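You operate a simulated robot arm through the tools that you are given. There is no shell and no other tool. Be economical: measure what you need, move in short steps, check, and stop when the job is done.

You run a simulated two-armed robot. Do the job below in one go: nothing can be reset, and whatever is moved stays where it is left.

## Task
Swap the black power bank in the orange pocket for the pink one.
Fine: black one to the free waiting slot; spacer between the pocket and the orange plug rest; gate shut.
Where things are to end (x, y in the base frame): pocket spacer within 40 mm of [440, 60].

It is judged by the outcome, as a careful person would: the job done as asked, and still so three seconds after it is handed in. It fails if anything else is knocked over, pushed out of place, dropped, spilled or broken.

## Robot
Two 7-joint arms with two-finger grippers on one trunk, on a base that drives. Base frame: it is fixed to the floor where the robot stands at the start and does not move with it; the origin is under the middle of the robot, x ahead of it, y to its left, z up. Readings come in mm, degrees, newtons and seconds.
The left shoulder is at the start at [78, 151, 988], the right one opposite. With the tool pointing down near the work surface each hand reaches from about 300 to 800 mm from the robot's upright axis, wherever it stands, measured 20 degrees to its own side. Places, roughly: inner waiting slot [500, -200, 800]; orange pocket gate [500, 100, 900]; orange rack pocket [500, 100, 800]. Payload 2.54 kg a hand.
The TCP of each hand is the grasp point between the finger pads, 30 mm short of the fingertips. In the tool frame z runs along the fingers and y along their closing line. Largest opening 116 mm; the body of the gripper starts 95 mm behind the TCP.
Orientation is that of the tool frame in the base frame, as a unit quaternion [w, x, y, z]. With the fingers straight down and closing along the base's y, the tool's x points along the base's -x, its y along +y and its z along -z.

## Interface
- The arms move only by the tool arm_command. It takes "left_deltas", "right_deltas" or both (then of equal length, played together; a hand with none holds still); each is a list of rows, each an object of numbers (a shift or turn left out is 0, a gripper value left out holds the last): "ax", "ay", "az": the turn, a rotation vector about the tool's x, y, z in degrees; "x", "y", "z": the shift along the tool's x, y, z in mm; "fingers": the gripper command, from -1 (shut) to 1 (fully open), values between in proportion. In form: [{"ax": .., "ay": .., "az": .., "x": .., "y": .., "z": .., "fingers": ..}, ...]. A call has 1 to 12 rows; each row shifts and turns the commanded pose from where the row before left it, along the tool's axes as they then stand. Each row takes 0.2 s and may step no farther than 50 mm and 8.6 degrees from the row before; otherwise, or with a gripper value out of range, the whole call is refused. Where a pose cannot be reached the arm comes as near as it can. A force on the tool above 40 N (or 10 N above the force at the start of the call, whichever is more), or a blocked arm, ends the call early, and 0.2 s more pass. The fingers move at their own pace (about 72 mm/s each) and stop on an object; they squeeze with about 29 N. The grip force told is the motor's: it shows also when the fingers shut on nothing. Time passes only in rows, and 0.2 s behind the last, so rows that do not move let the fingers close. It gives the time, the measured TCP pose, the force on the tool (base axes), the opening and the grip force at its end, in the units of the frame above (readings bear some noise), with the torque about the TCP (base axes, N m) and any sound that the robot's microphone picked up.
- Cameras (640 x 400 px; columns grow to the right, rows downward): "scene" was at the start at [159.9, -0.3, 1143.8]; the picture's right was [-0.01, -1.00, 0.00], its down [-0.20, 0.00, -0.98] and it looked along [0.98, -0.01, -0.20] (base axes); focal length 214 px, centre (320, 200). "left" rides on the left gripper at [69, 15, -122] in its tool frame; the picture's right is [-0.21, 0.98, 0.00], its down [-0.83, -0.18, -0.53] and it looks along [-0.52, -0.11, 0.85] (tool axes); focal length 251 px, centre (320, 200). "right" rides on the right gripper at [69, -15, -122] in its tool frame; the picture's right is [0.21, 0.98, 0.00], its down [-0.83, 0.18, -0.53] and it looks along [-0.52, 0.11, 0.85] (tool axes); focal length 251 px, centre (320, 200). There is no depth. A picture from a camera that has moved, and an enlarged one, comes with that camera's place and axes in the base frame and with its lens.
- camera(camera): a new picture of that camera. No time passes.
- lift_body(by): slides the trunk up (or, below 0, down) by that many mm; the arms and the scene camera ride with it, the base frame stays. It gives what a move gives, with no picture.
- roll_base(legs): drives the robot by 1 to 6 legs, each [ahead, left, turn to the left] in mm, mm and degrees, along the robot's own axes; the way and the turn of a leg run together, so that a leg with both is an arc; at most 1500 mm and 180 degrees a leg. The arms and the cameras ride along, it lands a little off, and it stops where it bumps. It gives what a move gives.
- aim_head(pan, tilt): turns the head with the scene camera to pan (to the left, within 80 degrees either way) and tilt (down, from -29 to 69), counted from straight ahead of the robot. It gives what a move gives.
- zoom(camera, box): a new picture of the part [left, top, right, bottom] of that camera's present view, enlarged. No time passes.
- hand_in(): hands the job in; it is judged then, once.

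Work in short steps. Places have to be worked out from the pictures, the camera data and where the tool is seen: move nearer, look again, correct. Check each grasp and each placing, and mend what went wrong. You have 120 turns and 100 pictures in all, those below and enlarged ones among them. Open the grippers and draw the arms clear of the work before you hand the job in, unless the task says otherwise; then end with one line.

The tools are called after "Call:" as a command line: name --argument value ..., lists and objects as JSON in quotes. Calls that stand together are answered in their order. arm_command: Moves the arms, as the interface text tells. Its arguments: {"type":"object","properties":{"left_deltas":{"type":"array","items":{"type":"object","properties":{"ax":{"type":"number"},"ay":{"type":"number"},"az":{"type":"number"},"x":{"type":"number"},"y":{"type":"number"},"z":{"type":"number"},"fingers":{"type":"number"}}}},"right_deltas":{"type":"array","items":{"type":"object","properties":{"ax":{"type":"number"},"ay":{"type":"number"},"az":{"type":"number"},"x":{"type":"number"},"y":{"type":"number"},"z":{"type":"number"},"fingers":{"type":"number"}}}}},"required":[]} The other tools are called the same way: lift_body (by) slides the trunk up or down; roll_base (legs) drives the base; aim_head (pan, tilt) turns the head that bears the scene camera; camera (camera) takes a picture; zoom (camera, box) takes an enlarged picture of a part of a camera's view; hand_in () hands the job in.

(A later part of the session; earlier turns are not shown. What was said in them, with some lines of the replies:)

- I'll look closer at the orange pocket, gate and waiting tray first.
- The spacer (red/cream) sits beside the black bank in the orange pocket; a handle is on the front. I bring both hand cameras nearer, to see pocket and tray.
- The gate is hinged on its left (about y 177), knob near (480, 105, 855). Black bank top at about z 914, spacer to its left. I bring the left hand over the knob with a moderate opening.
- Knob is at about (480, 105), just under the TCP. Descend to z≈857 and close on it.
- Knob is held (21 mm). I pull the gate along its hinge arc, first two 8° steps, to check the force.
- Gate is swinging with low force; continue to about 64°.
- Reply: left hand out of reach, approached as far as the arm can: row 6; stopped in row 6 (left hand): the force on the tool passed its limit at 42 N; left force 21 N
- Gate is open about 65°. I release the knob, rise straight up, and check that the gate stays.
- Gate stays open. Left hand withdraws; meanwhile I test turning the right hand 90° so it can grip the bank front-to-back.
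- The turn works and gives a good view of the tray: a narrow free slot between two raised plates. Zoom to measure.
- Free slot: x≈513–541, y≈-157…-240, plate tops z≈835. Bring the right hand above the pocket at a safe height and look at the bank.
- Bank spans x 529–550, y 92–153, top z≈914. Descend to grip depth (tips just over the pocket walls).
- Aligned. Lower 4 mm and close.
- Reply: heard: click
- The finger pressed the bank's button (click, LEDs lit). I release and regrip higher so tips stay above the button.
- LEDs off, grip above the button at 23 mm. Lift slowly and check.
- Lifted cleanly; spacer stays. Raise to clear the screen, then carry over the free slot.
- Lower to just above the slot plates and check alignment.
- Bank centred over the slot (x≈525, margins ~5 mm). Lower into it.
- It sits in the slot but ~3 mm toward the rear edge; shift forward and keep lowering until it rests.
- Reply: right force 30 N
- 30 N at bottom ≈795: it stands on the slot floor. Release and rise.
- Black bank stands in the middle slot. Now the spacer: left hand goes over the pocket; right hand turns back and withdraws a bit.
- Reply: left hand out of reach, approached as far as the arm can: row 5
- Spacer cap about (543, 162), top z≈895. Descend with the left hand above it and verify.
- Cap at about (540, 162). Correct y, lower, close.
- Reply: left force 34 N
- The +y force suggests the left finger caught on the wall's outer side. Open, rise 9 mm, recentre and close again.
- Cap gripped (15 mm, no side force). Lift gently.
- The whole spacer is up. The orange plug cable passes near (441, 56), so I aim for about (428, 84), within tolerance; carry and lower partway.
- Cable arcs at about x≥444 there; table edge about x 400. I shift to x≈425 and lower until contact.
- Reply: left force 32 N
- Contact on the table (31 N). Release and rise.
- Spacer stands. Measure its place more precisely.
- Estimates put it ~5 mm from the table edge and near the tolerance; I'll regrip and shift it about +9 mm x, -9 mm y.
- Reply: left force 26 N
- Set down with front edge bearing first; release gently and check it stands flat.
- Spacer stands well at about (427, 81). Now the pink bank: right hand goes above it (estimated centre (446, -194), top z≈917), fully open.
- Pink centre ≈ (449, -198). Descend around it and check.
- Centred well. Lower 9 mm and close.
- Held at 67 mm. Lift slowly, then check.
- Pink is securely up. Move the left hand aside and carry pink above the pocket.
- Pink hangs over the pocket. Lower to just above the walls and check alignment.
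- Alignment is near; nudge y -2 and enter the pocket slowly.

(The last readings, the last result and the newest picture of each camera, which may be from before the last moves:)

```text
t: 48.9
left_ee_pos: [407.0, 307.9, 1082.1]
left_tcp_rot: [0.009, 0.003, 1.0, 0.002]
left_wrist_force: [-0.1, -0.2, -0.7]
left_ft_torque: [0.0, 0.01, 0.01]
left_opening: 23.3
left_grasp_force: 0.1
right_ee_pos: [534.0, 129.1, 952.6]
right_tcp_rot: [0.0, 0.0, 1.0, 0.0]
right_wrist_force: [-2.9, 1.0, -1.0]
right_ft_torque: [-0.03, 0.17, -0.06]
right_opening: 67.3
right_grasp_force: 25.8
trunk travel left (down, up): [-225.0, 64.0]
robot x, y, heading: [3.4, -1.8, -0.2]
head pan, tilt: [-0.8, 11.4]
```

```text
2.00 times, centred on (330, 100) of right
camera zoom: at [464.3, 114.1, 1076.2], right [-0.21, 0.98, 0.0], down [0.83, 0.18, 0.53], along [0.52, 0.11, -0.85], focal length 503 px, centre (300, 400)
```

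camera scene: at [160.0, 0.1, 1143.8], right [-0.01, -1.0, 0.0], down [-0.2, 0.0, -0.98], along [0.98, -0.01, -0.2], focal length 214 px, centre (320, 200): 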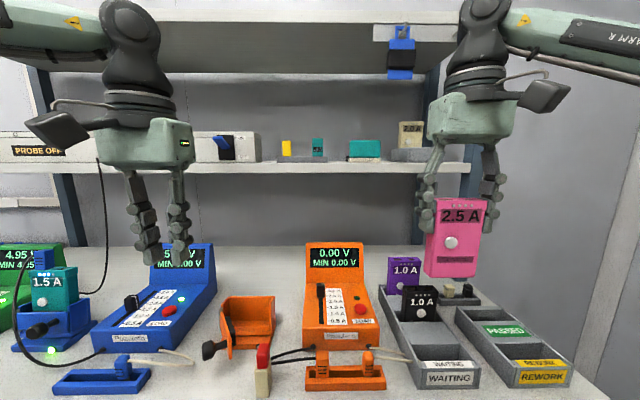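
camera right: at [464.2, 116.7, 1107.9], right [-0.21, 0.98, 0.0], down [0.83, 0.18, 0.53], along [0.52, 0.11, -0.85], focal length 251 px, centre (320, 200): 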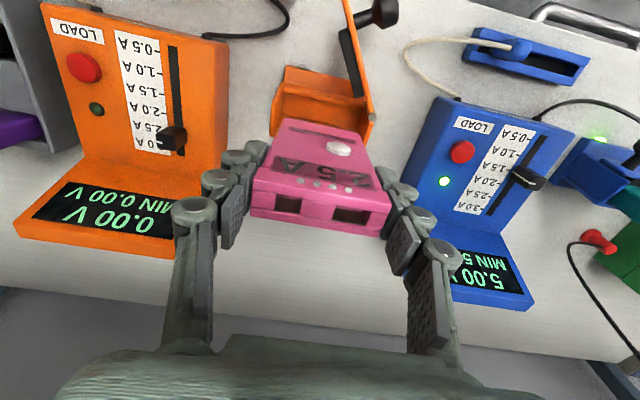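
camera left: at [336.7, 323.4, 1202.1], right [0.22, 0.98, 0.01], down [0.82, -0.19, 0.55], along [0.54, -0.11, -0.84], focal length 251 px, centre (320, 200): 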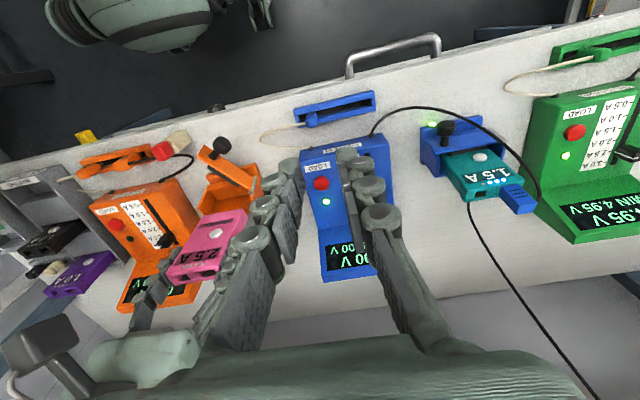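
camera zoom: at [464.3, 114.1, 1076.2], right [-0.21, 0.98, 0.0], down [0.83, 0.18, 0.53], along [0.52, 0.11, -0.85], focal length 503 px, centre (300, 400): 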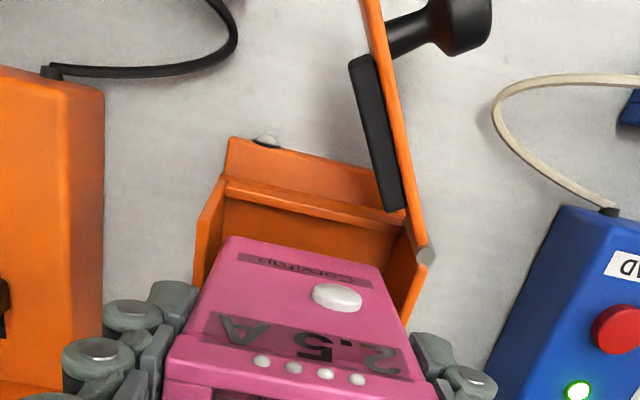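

It is entering, lightly touching the back wall; ease forward 2 mm, y +1.5, and lower to the floor.

Call:
arm_command --right_deltas '[{"x": 2, "y": 1.5, "z": 4}, {"z": 10}, {"z": 10}, {"z": 6}, {"z": 4}]'

Call:
zoom --camera "scene" --box '[190, 220, 310, 360]'

```text
t: 50.1
left_ee_pos: [406.1, 308.4, 1082.8]
left_tcp_rot: [0.01, 0.003, 1.0, 0.002]
left_wrist_force: [0.0, 0.1, 1.1]
left_ft_torque: [0.0, -0.01, 0.02]
left_opening: 23.5
left_grasp_force: 0.0
right_ee_pos: [530.4, 130.8, 919.4]
right_tcp_rot: [0.001, -0.001, 1.0, 0.001]
right_wrist_force: [-11.1, 2.2, 3.8]
right_ft_torque: [0.15, 0.99, 0.01]
right_opening: 67.3
right_grasp_force: 26.3
trunk travel left (down, up): [-225.0, 64.0]
robot x, y, heading: [-0.1, 4.0, 0.2]
head pan, tilt: [-0.8, 11.4]
```

```text
2.86 times, centred on (250, 290) of scene
camera zoom: at [159.1, 0.0, 1144.1], right [-0.01, -1.0, 0.0], down [-0.2, 0.0, -0.98], along [0.98, -0.01, -0.2], focal length 613 px, centre (520, -57)
```

zoom: 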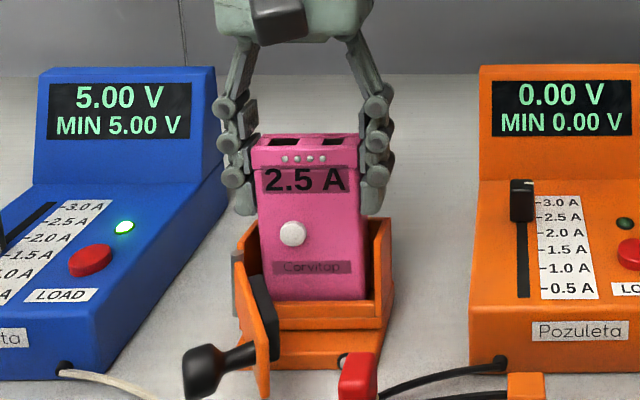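

Almost down; ease forward 3 mm and lower to contact.

Call:
arm_command --right_deltas '[{"x": 3}, {"z": 3}, {"z": 3}]'

Call:
zoom --camera "scene" --box '[190, 220, 310, 360]'

```text
t: 50.9
left_ee_pos: [405.5, 307.3, 1082.5]
left_tcp_rot: [0.01, 0.002, 1.0, 0.003]
left_wrist_force: [0.3, -0.1, 0.5]
left_ft_torque: [0.0, 0.0, 0.03]
left_opening: 23.3
left_grasp_force: 0.0
right_ee_pos: [528.4, 128.7, 915.2]
right_tcp_rot: [0.003, 0.001, 1.0, 0.001]
right_wrist_force: [3.5, 0.6, 22.0]
right_ft_torque: [-0.02, -0.11, -0.01]
right_opening: 67.8
right_grasp_force: 25.8
trunk travel left (down, up): [-225.0, 64.0]
robot x, y, heading: [0.4, 0.6, 0.0]
head pan, tilt: [-0.8, 11.4]
```

```text
2.86 times, centred on (250, 290) of scene
camera zoom: at [159.3, -0.5, 1144.4], right [-0.01, -1.0, 0.0], down [-0.2, 0.0, -0.98], along [0.98, -0.01, -0.2], focal length 613 px, centre (520, -57)
```

zoom: 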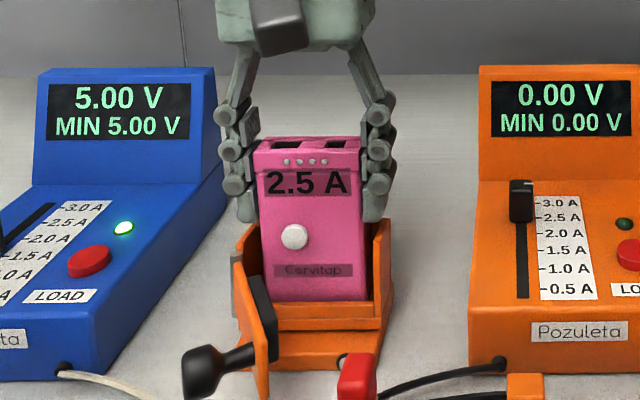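

Resting on the pocket floor. Release, rise and withdraw the right hand to its side.

Call:
arm_command --right_deltas '[{"z": -2, "x": -2}, {"fingers": 0.5}, {}, {"z": -30}, {"z": -45}, {"z": -45}, {"z": -40}, {"y": -45}, {"y": -50}, {"y": -50}, {"y": -50}, {"y": -50}]'

Call:
zoom --camera "scene" --box '[190, 220, 310, 360]'

```text
t: 53.5
left_ee_pos: [407.0, 306.7, 1082.5]
left_tcp_rot: [0.009, 0.003, 1.0, 0.003]
left_wrist_force: [0.0, -1.3, 0.5]
left_ft_torque: [0.04, 0.02, 0.0]
left_opening: 23.1
left_grasp_force: 0.1
right_ee_pos: [530.5, -114.9, 1073.8]
right_tcp_rot: [0.0, -0.001, 1.0, 0.0]
right_wrist_force: [-0.1, -0.3, 0.0]
right_ft_torque: [0.04, -0.01, -0.01]
right_opening: 87.1
right_grasp_force: 0.1
trunk travel left (down, up): [-225.0, 64.0]
robot x, y, heading: [-0.0, -1.0, -0.1]
head pan, tilt: [-0.8, 11.4]
```

```text
2.86 times, centred on (250, 290) of scene
camera zoom: at [160.2, -0.8, 1143.9], right [-0.01, -1.0, 0.0], down [-0.2, 0.0, -0.98], along [0.98, -0.01, -0.2], focal length 613 px, centre (520, -57)
```

zoom: 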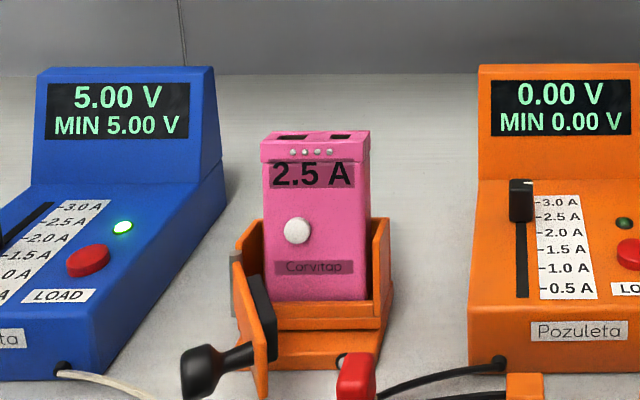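

Pink stands in the pocket. Now bring the left hand over the open gate's knob, turned about 63° as when I released it.

Call:
arm_command --left_deltas '[{"x": -6, "y": -36, "fingers": -0.2}, {"x": -6, "y": -36}, {"x": -6, "y": -36}, {"x": -6, "y": -34}, {"az": 7.8, "z": 10}, {"az": 7.8, "z": 10}, {"az": 7.8, "z": 10}, {"az": 7.8, "z": 10}, {"az": 7.8, "z": 10}, {"az": 7.8, "z": 10}, {"az": 7.8, "z": 10}, {"az": 7.8, "z": 10}]'

Call:
camera --camera "left"

Call:
zoom --camera "scene" --box '[170, 220, 330, 380]'

```text
t: 56.1
left_ee_pos: [432.2, 168.0, 1002.5]
left_tcp_rot: [0.007, 0.52, 0.854, 0.007]
left_wrist_force: [0.6, 0.0, -0.2]
left_ft_torque: [-0.04, -0.02, -0.01]
left_opening: 46.5
left_grasp_force: 0.1
right_ee_pos: [531.6, -114.3, 1074.5]
right_tcp_rot: [0.0, 0.0, 1.0, -0.001]
right_wrist_force: [0.7, -0.5, -1.5]
right_ft_torque: [-0.04, 0.04, -0.01]
right_opening: 87.2
right_grasp_force: 0.0
trunk travel left (down, up): [-225.0, 64.0]
robot x, y, heading: [-1.7, -3.2, 0.1]
head pan, tilt: [-0.8, 11.4]
```

```text
19 pictures are left
camera left: at [413.1, 236.1, 1124.0], right [0.97, 0.26, 0.02], down [0.21, -0.82, 0.53], along [0.15, -0.51, -0.85], focal length 251 px, centre (320, 200)
```

left: 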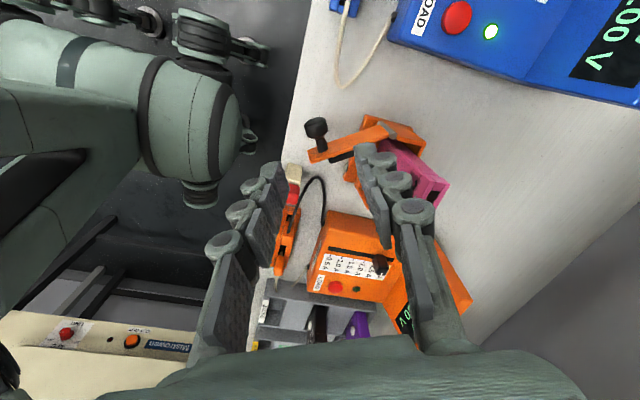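

```text
2.50 times, centred on (250, 300) of scene
camera zoom: at [161.0, 0.1, 1143.7], right [-0.01, -1.0, 0.0], down [-0.2, 0.0, -0.98], along [0.98, -0.01, -0.2], focal length 536 px, centre (495, -50)
```

zoom: 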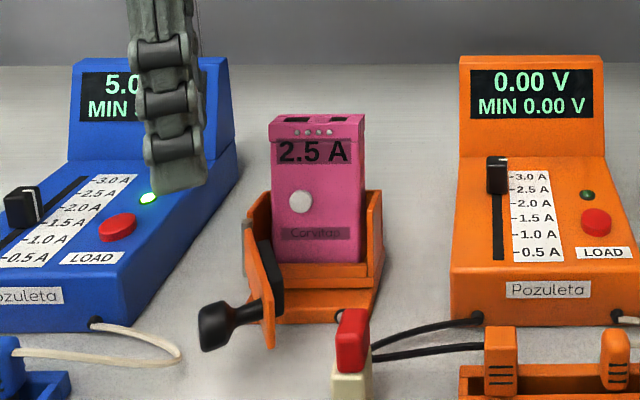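

Knob ≈ (434, 164). Shift and descend to just above it, and look.

Call:
arm_command --left_deltas '[{"x": -4.5, "z": 35}, {"z": 35}, {"z": 25}, {}]'

Call:
zoom --camera "left" --box '[200, 50, 440, 220]'

```text
t: 57.1
left_ee_pos: [436.6, 159.5, 907.8]
left_tcp_rot: [0.006, 0.52, 0.854, 0.008]
left_wrist_force: [0.1, -0.7, -0.1]
left_ft_torque: [0.02, 0.01, -0.03]
left_opening: 46.2
left_grasp_force: 0.0
right_ee_pos: [529.9, -114.3, 1074.1]
right_tcp_rot: [0.0, 0.0, 1.0, 0.0]
right_wrist_force: [-0.4, 0.1, 0.3]
right_ft_torque: [-0.03, 0.0, -0.02]
right_opening: 86.8
right_grasp_force: 0.2
trunk travel left (down, up): [-225.0, 64.0]
robot x, y, heading: [1.8, 0.9, -0.0]
head pan, tilt: [-0.8, 11.4]
```

```text
2.35 times, centred on (320, 135) of left
camera zoom: at [416.4, 227.7, 1029.0], right [0.97, 0.26, 0.02], down [0.21, -0.82, 0.53], along [0.15, -0.51, -0.85], focal length 592 px, centre (320, 353)
```

zoom: 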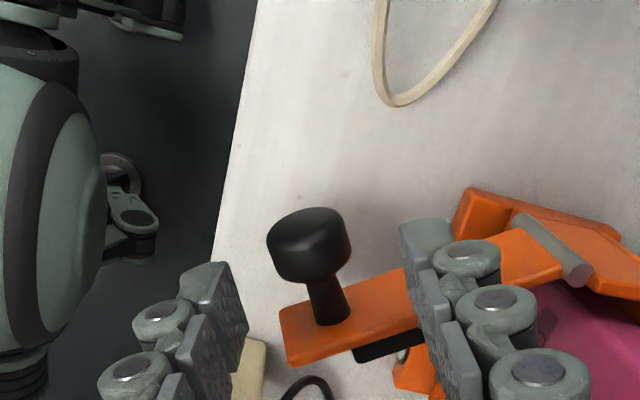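

Knob lies between the fingers. Lower onto it and close.

Call:
arm_command --left_deltas '[{"x": 2.6, "y": -1.7, "z": 20}, {"z": 20}, {"z": 11}, {"fingers": -1}, {}, {}]'

Call:
zoom --camera "left" --box '[200, 50, 440, 220]'

```text
t: 58.5
left_ee_pos: [432.7, 163.6, 856.6]
left_tcp_rot: [0.005, 0.518, 0.855, 0.008]
left_wrist_force: [-5.8, -0.7, -4.2]
left_ft_torque: [-0.22, -0.11, 0.01]
left_opening: 21.1
left_grasp_force: 44.0
right_ee_pos: [530.9, -114.8, 1075.6]
right_tcp_rot: [0.0, 0.001, 1.0, 0.0]
right_wrist_force: [0.6, 0.6, 0.5]
right_ft_torque: [-0.03, 0.0, -0.01]
right_opening: 86.9
right_grasp_force: 0.1
trunk travel left (down, up): [-225.0, 64.0]
robot x, y, heading: [-0.7, -0.4, -0.1]
head pan, tilt: [-0.8, 11.4]
```

```text
2.35 times, centred on (320, 135) of left
camera zoom: at [412.8, 231.8, 978.3], right [0.97, 0.26, 0.02], down [0.21, -0.82, 0.53], along [0.15, -0.51, -0.85], focal length 592 px, centre (320, 353)
```

zoom: 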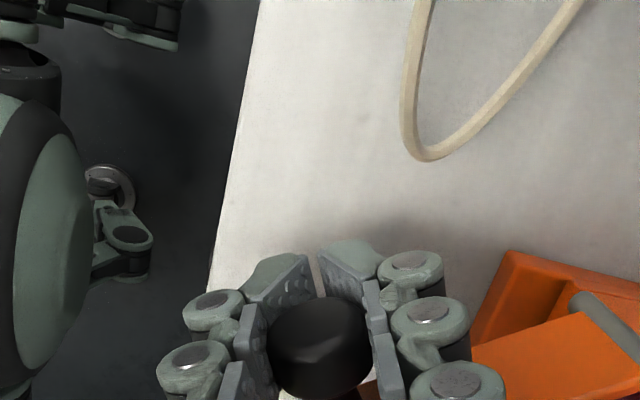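

Gripped again. Swing it closed along the arc, 40° first.

Call:
arm_command --left_deltas '[{"x": -10.3, "y": -2.7, "az": -8}, {"x": -10.3, "y": -2.7, "az": -8}, {"x": -10.3, "y": -2.7, "az": -8}, {"x": -10.3, "y": -2.7, "az": -8}, {"x": -10.3, "y": -2.7, "az": -8}]'

Call:
zoom --camera "scene" --box '[190, 220, 330, 380]'

```text
t: 59.7
left_ee_pos: [459.2, 117.1, 852.4]
left_tcp_rot: [0.004, 0.197, 0.98, 0.004]
left_wrist_force: [-11.2, -9.7, -37.6]
left_ft_torque: [0.73, 0.66, -0.2]
left_opening: 21.6
left_grasp_force: 42.9
right_ee_pos: [532.5, -115.3, 1071.7]
right_tcp_rot: [-0.001, 0.001, 1.0, 0.0]
right_wrist_force: [0.2, 0.7, -0.6]
right_ft_torque: [0.02, 0.01, 0.01]
right_opening: 87.0
right_grasp_force: 0.1
trunk travel left (down, up): [-225.0, 64.0]
robot x, y, heading: [4.7, 0.1, -0.1]
head pan, tilt: [-0.8, 11.4]
```

```text
2.50 times, centred on (260, 300) of scene
camera zoom: at [162.0, -0.4, 1143.0], right [-0.02, -1.0, 0.0], down [-0.2, 0.0, -0.98], along [0.98, -0.01, -0.2], focal length 536 px, centre (470, -50)
```

zoom: 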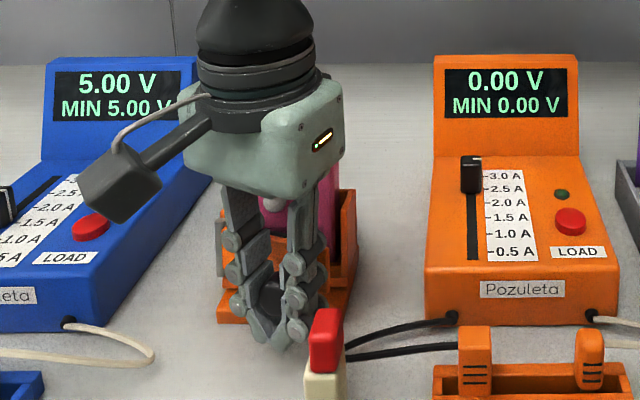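

Vertical strain of ~38 N; relax by opening and re-closing on the knob, lowering slightly.

Call:
arm_command --left_deltas '[{"fingers": -0.45}, {"z": 2}, {}, {"fingers": -1}, {}, {}]'

```text
t: 61.1
left_ee_pos: [458.0, 116.8, 854.3]
left_tcp_rot: [0.008, 0.196, 0.981, 0.004]
left_wrist_force: [-5.7, -6.5, 1.3]
left_ft_torque: [-0.11, -0.23, -0.06]
left_opening: 21.7
left_grasp_force: 44.6
right_ee_pos: [530.1, -115.2, 1075.1]
right_tcp_rot: [-0.001, -0.001, 1.0, 0.0]
right_wrist_force: [-0.5, -0.2, -0.1]
right_ft_torque: [-0.02, 0.01, 0.0]
right_opening: 87.2
right_grasp_force: 0.0
trunk travel left (down, up): [-225.0, 64.0]
robot x, y, heading: [1.8, 0.6, 0.0]
head pan, tilt: [-0.8, 11.4]
```

Relaxed. Finish the last ~19° of closing.

Call:
arm_command --left_deltas '[{"x": -10.3, "y": -2.6, "z": 0.5, "az": -8}, {"x": -10.3, "y": -2.6, "z": 0.5, "az": -8}, {"x": -4, "y": -1, "az": -3}, {}]'

Call:
zoom --camera "left" --box '[200, 80, 480, 280]'

```text
t: 62.1
left_ee_pos: [479.8, 104.6, 851.1]
left_tcp_rot: [0.005, 0.033, 0.999, 0.002]
left_wrist_force: [-20.6, -18.8, -17.9]
left_ft_torque: [0.07, -0.66, -0.14]
left_opening: 21.6
left_grasp_force: 44.7
right_ee_pos: [530.2, -115.7, 1074.0]
right_tcp_rot: [0.0, -0.001, 1.0, 0.001]
right_wrist_force: [-0.3, -0.4, 0.4]
right_ft_torque: [0.02, 0.03, -0.03]
right_opening: 86.7
right_grasp_force: 0.2
trunk travel left (down, up): [-225.0, 64.0]
robot x, y, heading: [1.3, -2.1, 0.0]
head pan, tilt: [-0.8, 11.4]
```

```text
2.00 times, centred on (340, 180) of left
camera zoom: at [410.3, 123.7, 972.4], right [0.28, 0.96, 0.01], down [0.81, -0.24, 0.54], along [0.52, -0.14, -0.84], focal length 503 px, centre (280, 240)
```

zoom: 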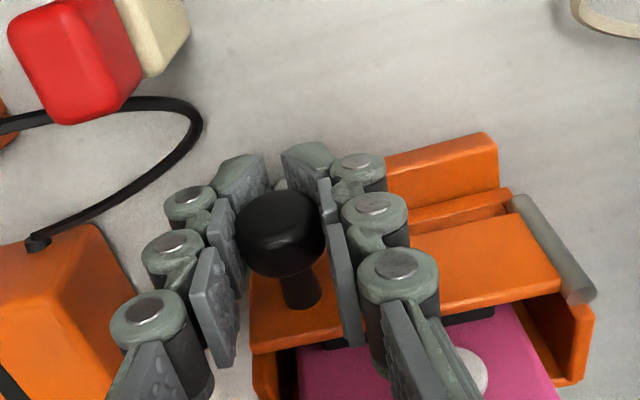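

At the original shut position (480, 105). Press a touch more to seat it.

Call:
arm_command --left_deltas '[{"x": -2, "y": 2, "z": -1}, {"x": -2}, {}]'

Call:
zoom --camera "scene" --box '[200, 230, 320, 350]'

```text
t: 62.5
left_ee_pos: [478.1, 105.0, 851.8]
left_tcp_rot: [0.003, 0.034, 0.999, 0.0]
left_wrist_force: [-2.9, -5.4, -4.3]
left_ft_torque: [-0.27, -0.67, 0.03]
left_opening: 21.3
left_grasp_force: 44.0
right_ee_pos: [530.5, -115.3, 1074.2]
right_tcp_rot: [0.0, 0.0, 1.0, 0.001]
right_wrist_force: [-0.1, -0.3, -0.1]
right_ft_torque: [0.0, -0.05, -0.01]
right_opening: 87.2
right_grasp_force: 0.0
trunk travel left (down, up): [-225.0, 64.0]
robot x, y, heading: [-1.7, -1.5, -0.1]
head pan, tilt: [-0.8, 11.4]
stopped in row 2 (left hand): the force on the tool passed its limit at 45 N (the readings are from after the stop); the commanded pose is now the measured one
```

```text
3.33 times, centred on (260, 290) of scene
camera zoom: at [160.1, -0.5, 1144.2], right [-0.02, -1.0, 0.0], down [-0.2, 0.0, -0.98], along [0.98, -0.02, -0.2], focal length 715 px, centre (520, -100)
```

zoom: 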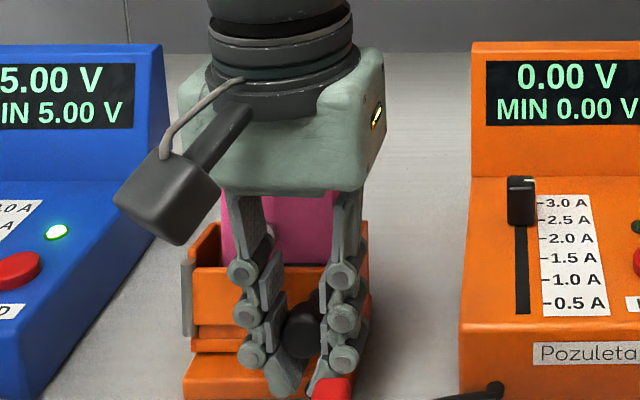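

Blocked firmly, so it is against its stop. Release the knob and rise straight up, then check.

Call:
arm_command --left_deltas '[{"fingers": -0.4}, {}, {"z": -25}, {"z": -45}, {"z": -45}, {"z": -45}, {"x": 10, "y": 40}, {"y": 45}, {"y": 45}]'

Call:
zoom --camera "scene" --box '[190, 230, 340, 400]'

Call:
camera --camera "left"

```text
t: 64.5
left_ee_pos: [471.9, 237.7, 1013.4]
left_tcp_rot: [0.004, 0.035, 0.999, 0.001]
left_wrist_force: [0.2, 0.4, 0.1]
left_ft_torque: [-0.03, -0.01, 0.03]
left_opening: 34.7
left_grasp_force: 0.1
right_ee_pos: [530.4, -114.1, 1075.3]
right_tcp_rot: [0.0, 0.0, 1.0, 0.0]
right_wrist_force: [-0.4, -0.2, -0.1]
right_ft_torque: [-0.03, -0.01, 0.0]
right_opening: 86.6
right_grasp_force: 0.1
trunk travel left (down, up): [-225.0, 64.0]
robot x, y, heading: [-2.8, 0.6, -0.2]
head pan, tilt: [-0.8, 11.4]
```

```text
2.35 times, centred on (265, 315) of scene
camera zoom: at [159.9, 0.2, 1143.9], right [-0.02, -1.0, 0.0], down [-0.2, 0.0, -0.98], along [0.98, -0.01, -0.2], focal length 505 px, centre (449, -71)
```

zoom: 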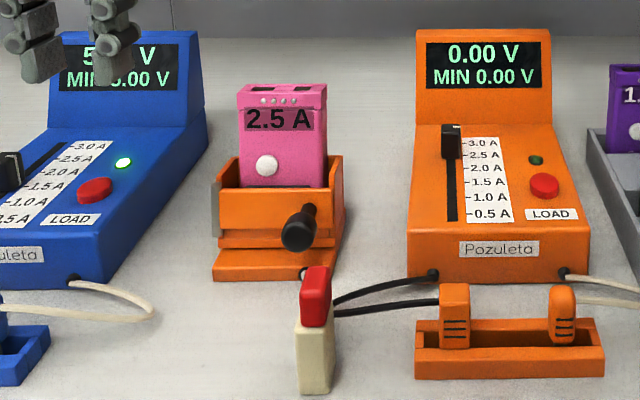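

```text
11 pictures are left
camera left: at [403.3, 257.4, 1134.5], right [0.28, 0.96, 0.0], down [0.81, -0.24, 0.54], along [0.52, -0.15, -0.84], focal length 251 px, centre (320, 200)
```

left: 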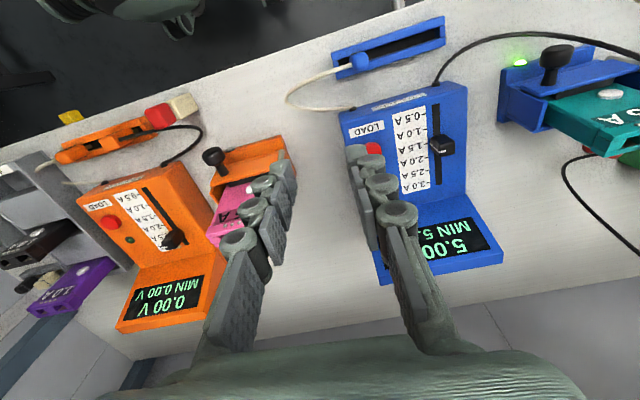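

Gate is shut as at the start, with pink inside. Draw both arms clear with open grippers and do a final check.

Call:
arm_command --left_deltas '[{"y": 30, "x": 12, "z": -30}, {"x": 15, "y": 10, "z": -30}, {"x": 15, "z": -25}, {"x": 10, "fingers": 1}, {}, {}]' --right_deltas '[{"x": 30, "y": -20, "z": -20}, {"x": 30, "y": -20, "z": -20}, {"x": 30, "y": -20, "z": -20}, {"x": 30, "z": -20, "fingers": 1}, {"x": 10}, {}]'

Call:
camera --camera "scene"

Call:
zoom --camera "left" --box '[80, 80, 320, 270]'

Call:
zoom --camera "scene" --box '[205, 260, 305, 400]'

```text
t: 65.9
left_ee_pos: [423.3, 280.3, 1096.5]
left_tcp_rot: [0.002, 0.034, 0.999, 0.001]
left_wrist_force: [0.1, -0.1, 0.7]
left_ft_torque: [0.0, 0.04, 0.02]
left_opening: 115.7
left_grasp_force: 0.1
right_ee_pos: [401.7, -172.9, 1156.6]
right_tcp_rot: [0.0, 0.0, 1.0, 0.0]
right_wrist_force: [-0.5, 0.4, -1.0]
right_ft_torque: [0.01, 0.01, -0.02]
right_opening: 116.3
right_grasp_force: 0.1
trunk travel left (down, up): [-225.0, 64.0]
robot x, y, heading: [1.0, -1.2, -0.0]
head pan, tilt: [-0.8, 11.4]
```

```text
10 pictures are left
camera scene: at [160.1, -0.3, 1143.8], right [-0.02, -1.0, 0.0], down [-0.2, 0.0, -0.98], along [0.98, -0.01, -0.2], focal length 214 px, centre (320, 200)
```

scene: 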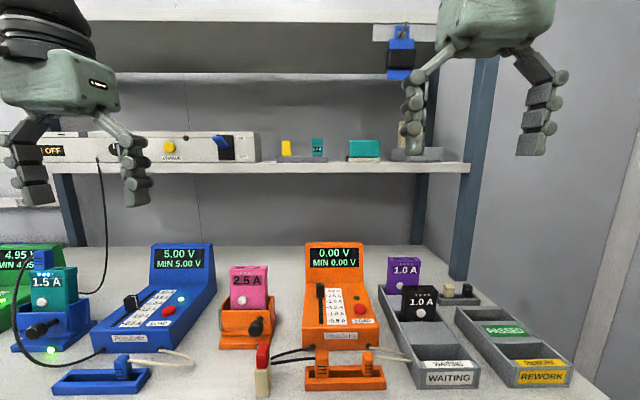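

```text
2.11 times, centred on (200, 175) of left
camera zoom: at [355.9, 299.7, 1217.5], right [0.28, 0.96, 0.0], down [0.81, -0.24, 0.54], along [0.52, -0.15, -0.84], focal length 529 px, centre (573, 253)
```

zoom: 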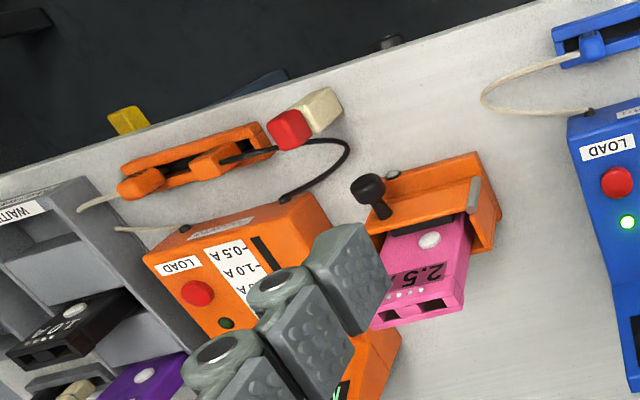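

```text
2.86 times, centred on (255, 330) of scene
camera zoom: at [160.1, -0.3, 1143.8], right [-0.02, -1.0, 0.0], down [-0.2, 0.0, -0.98], along [0.98, -0.01, -0.2], focal length 613 px, centre (506, -171)
```

zoom: 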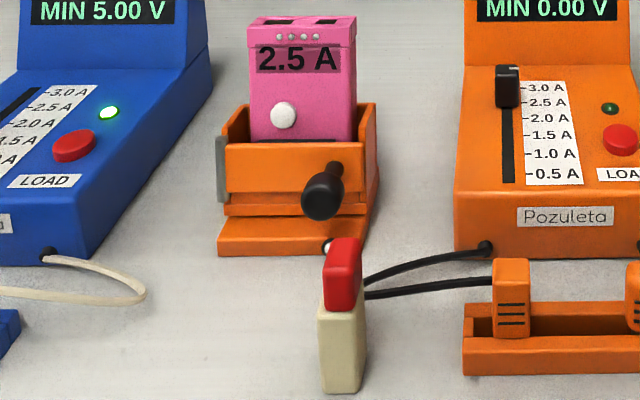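

All is as asked: pink in the pocket with the gate shut, black in the free waiting slot, spacer upright at about (427, 82), everything else in place. Hand in.

Call:
hand_in

```text
The job is handed in.
```

The swap is done and handed in: the pink bank is in the orange pocket with the gate shut, the black bank is in the free waiting slot, and the spacer stands at about (427, 82), roughly 26 mm from its target. My first grip on the black bank briefly pressed its button and its LEDs lit; I regripped higher and they went out.
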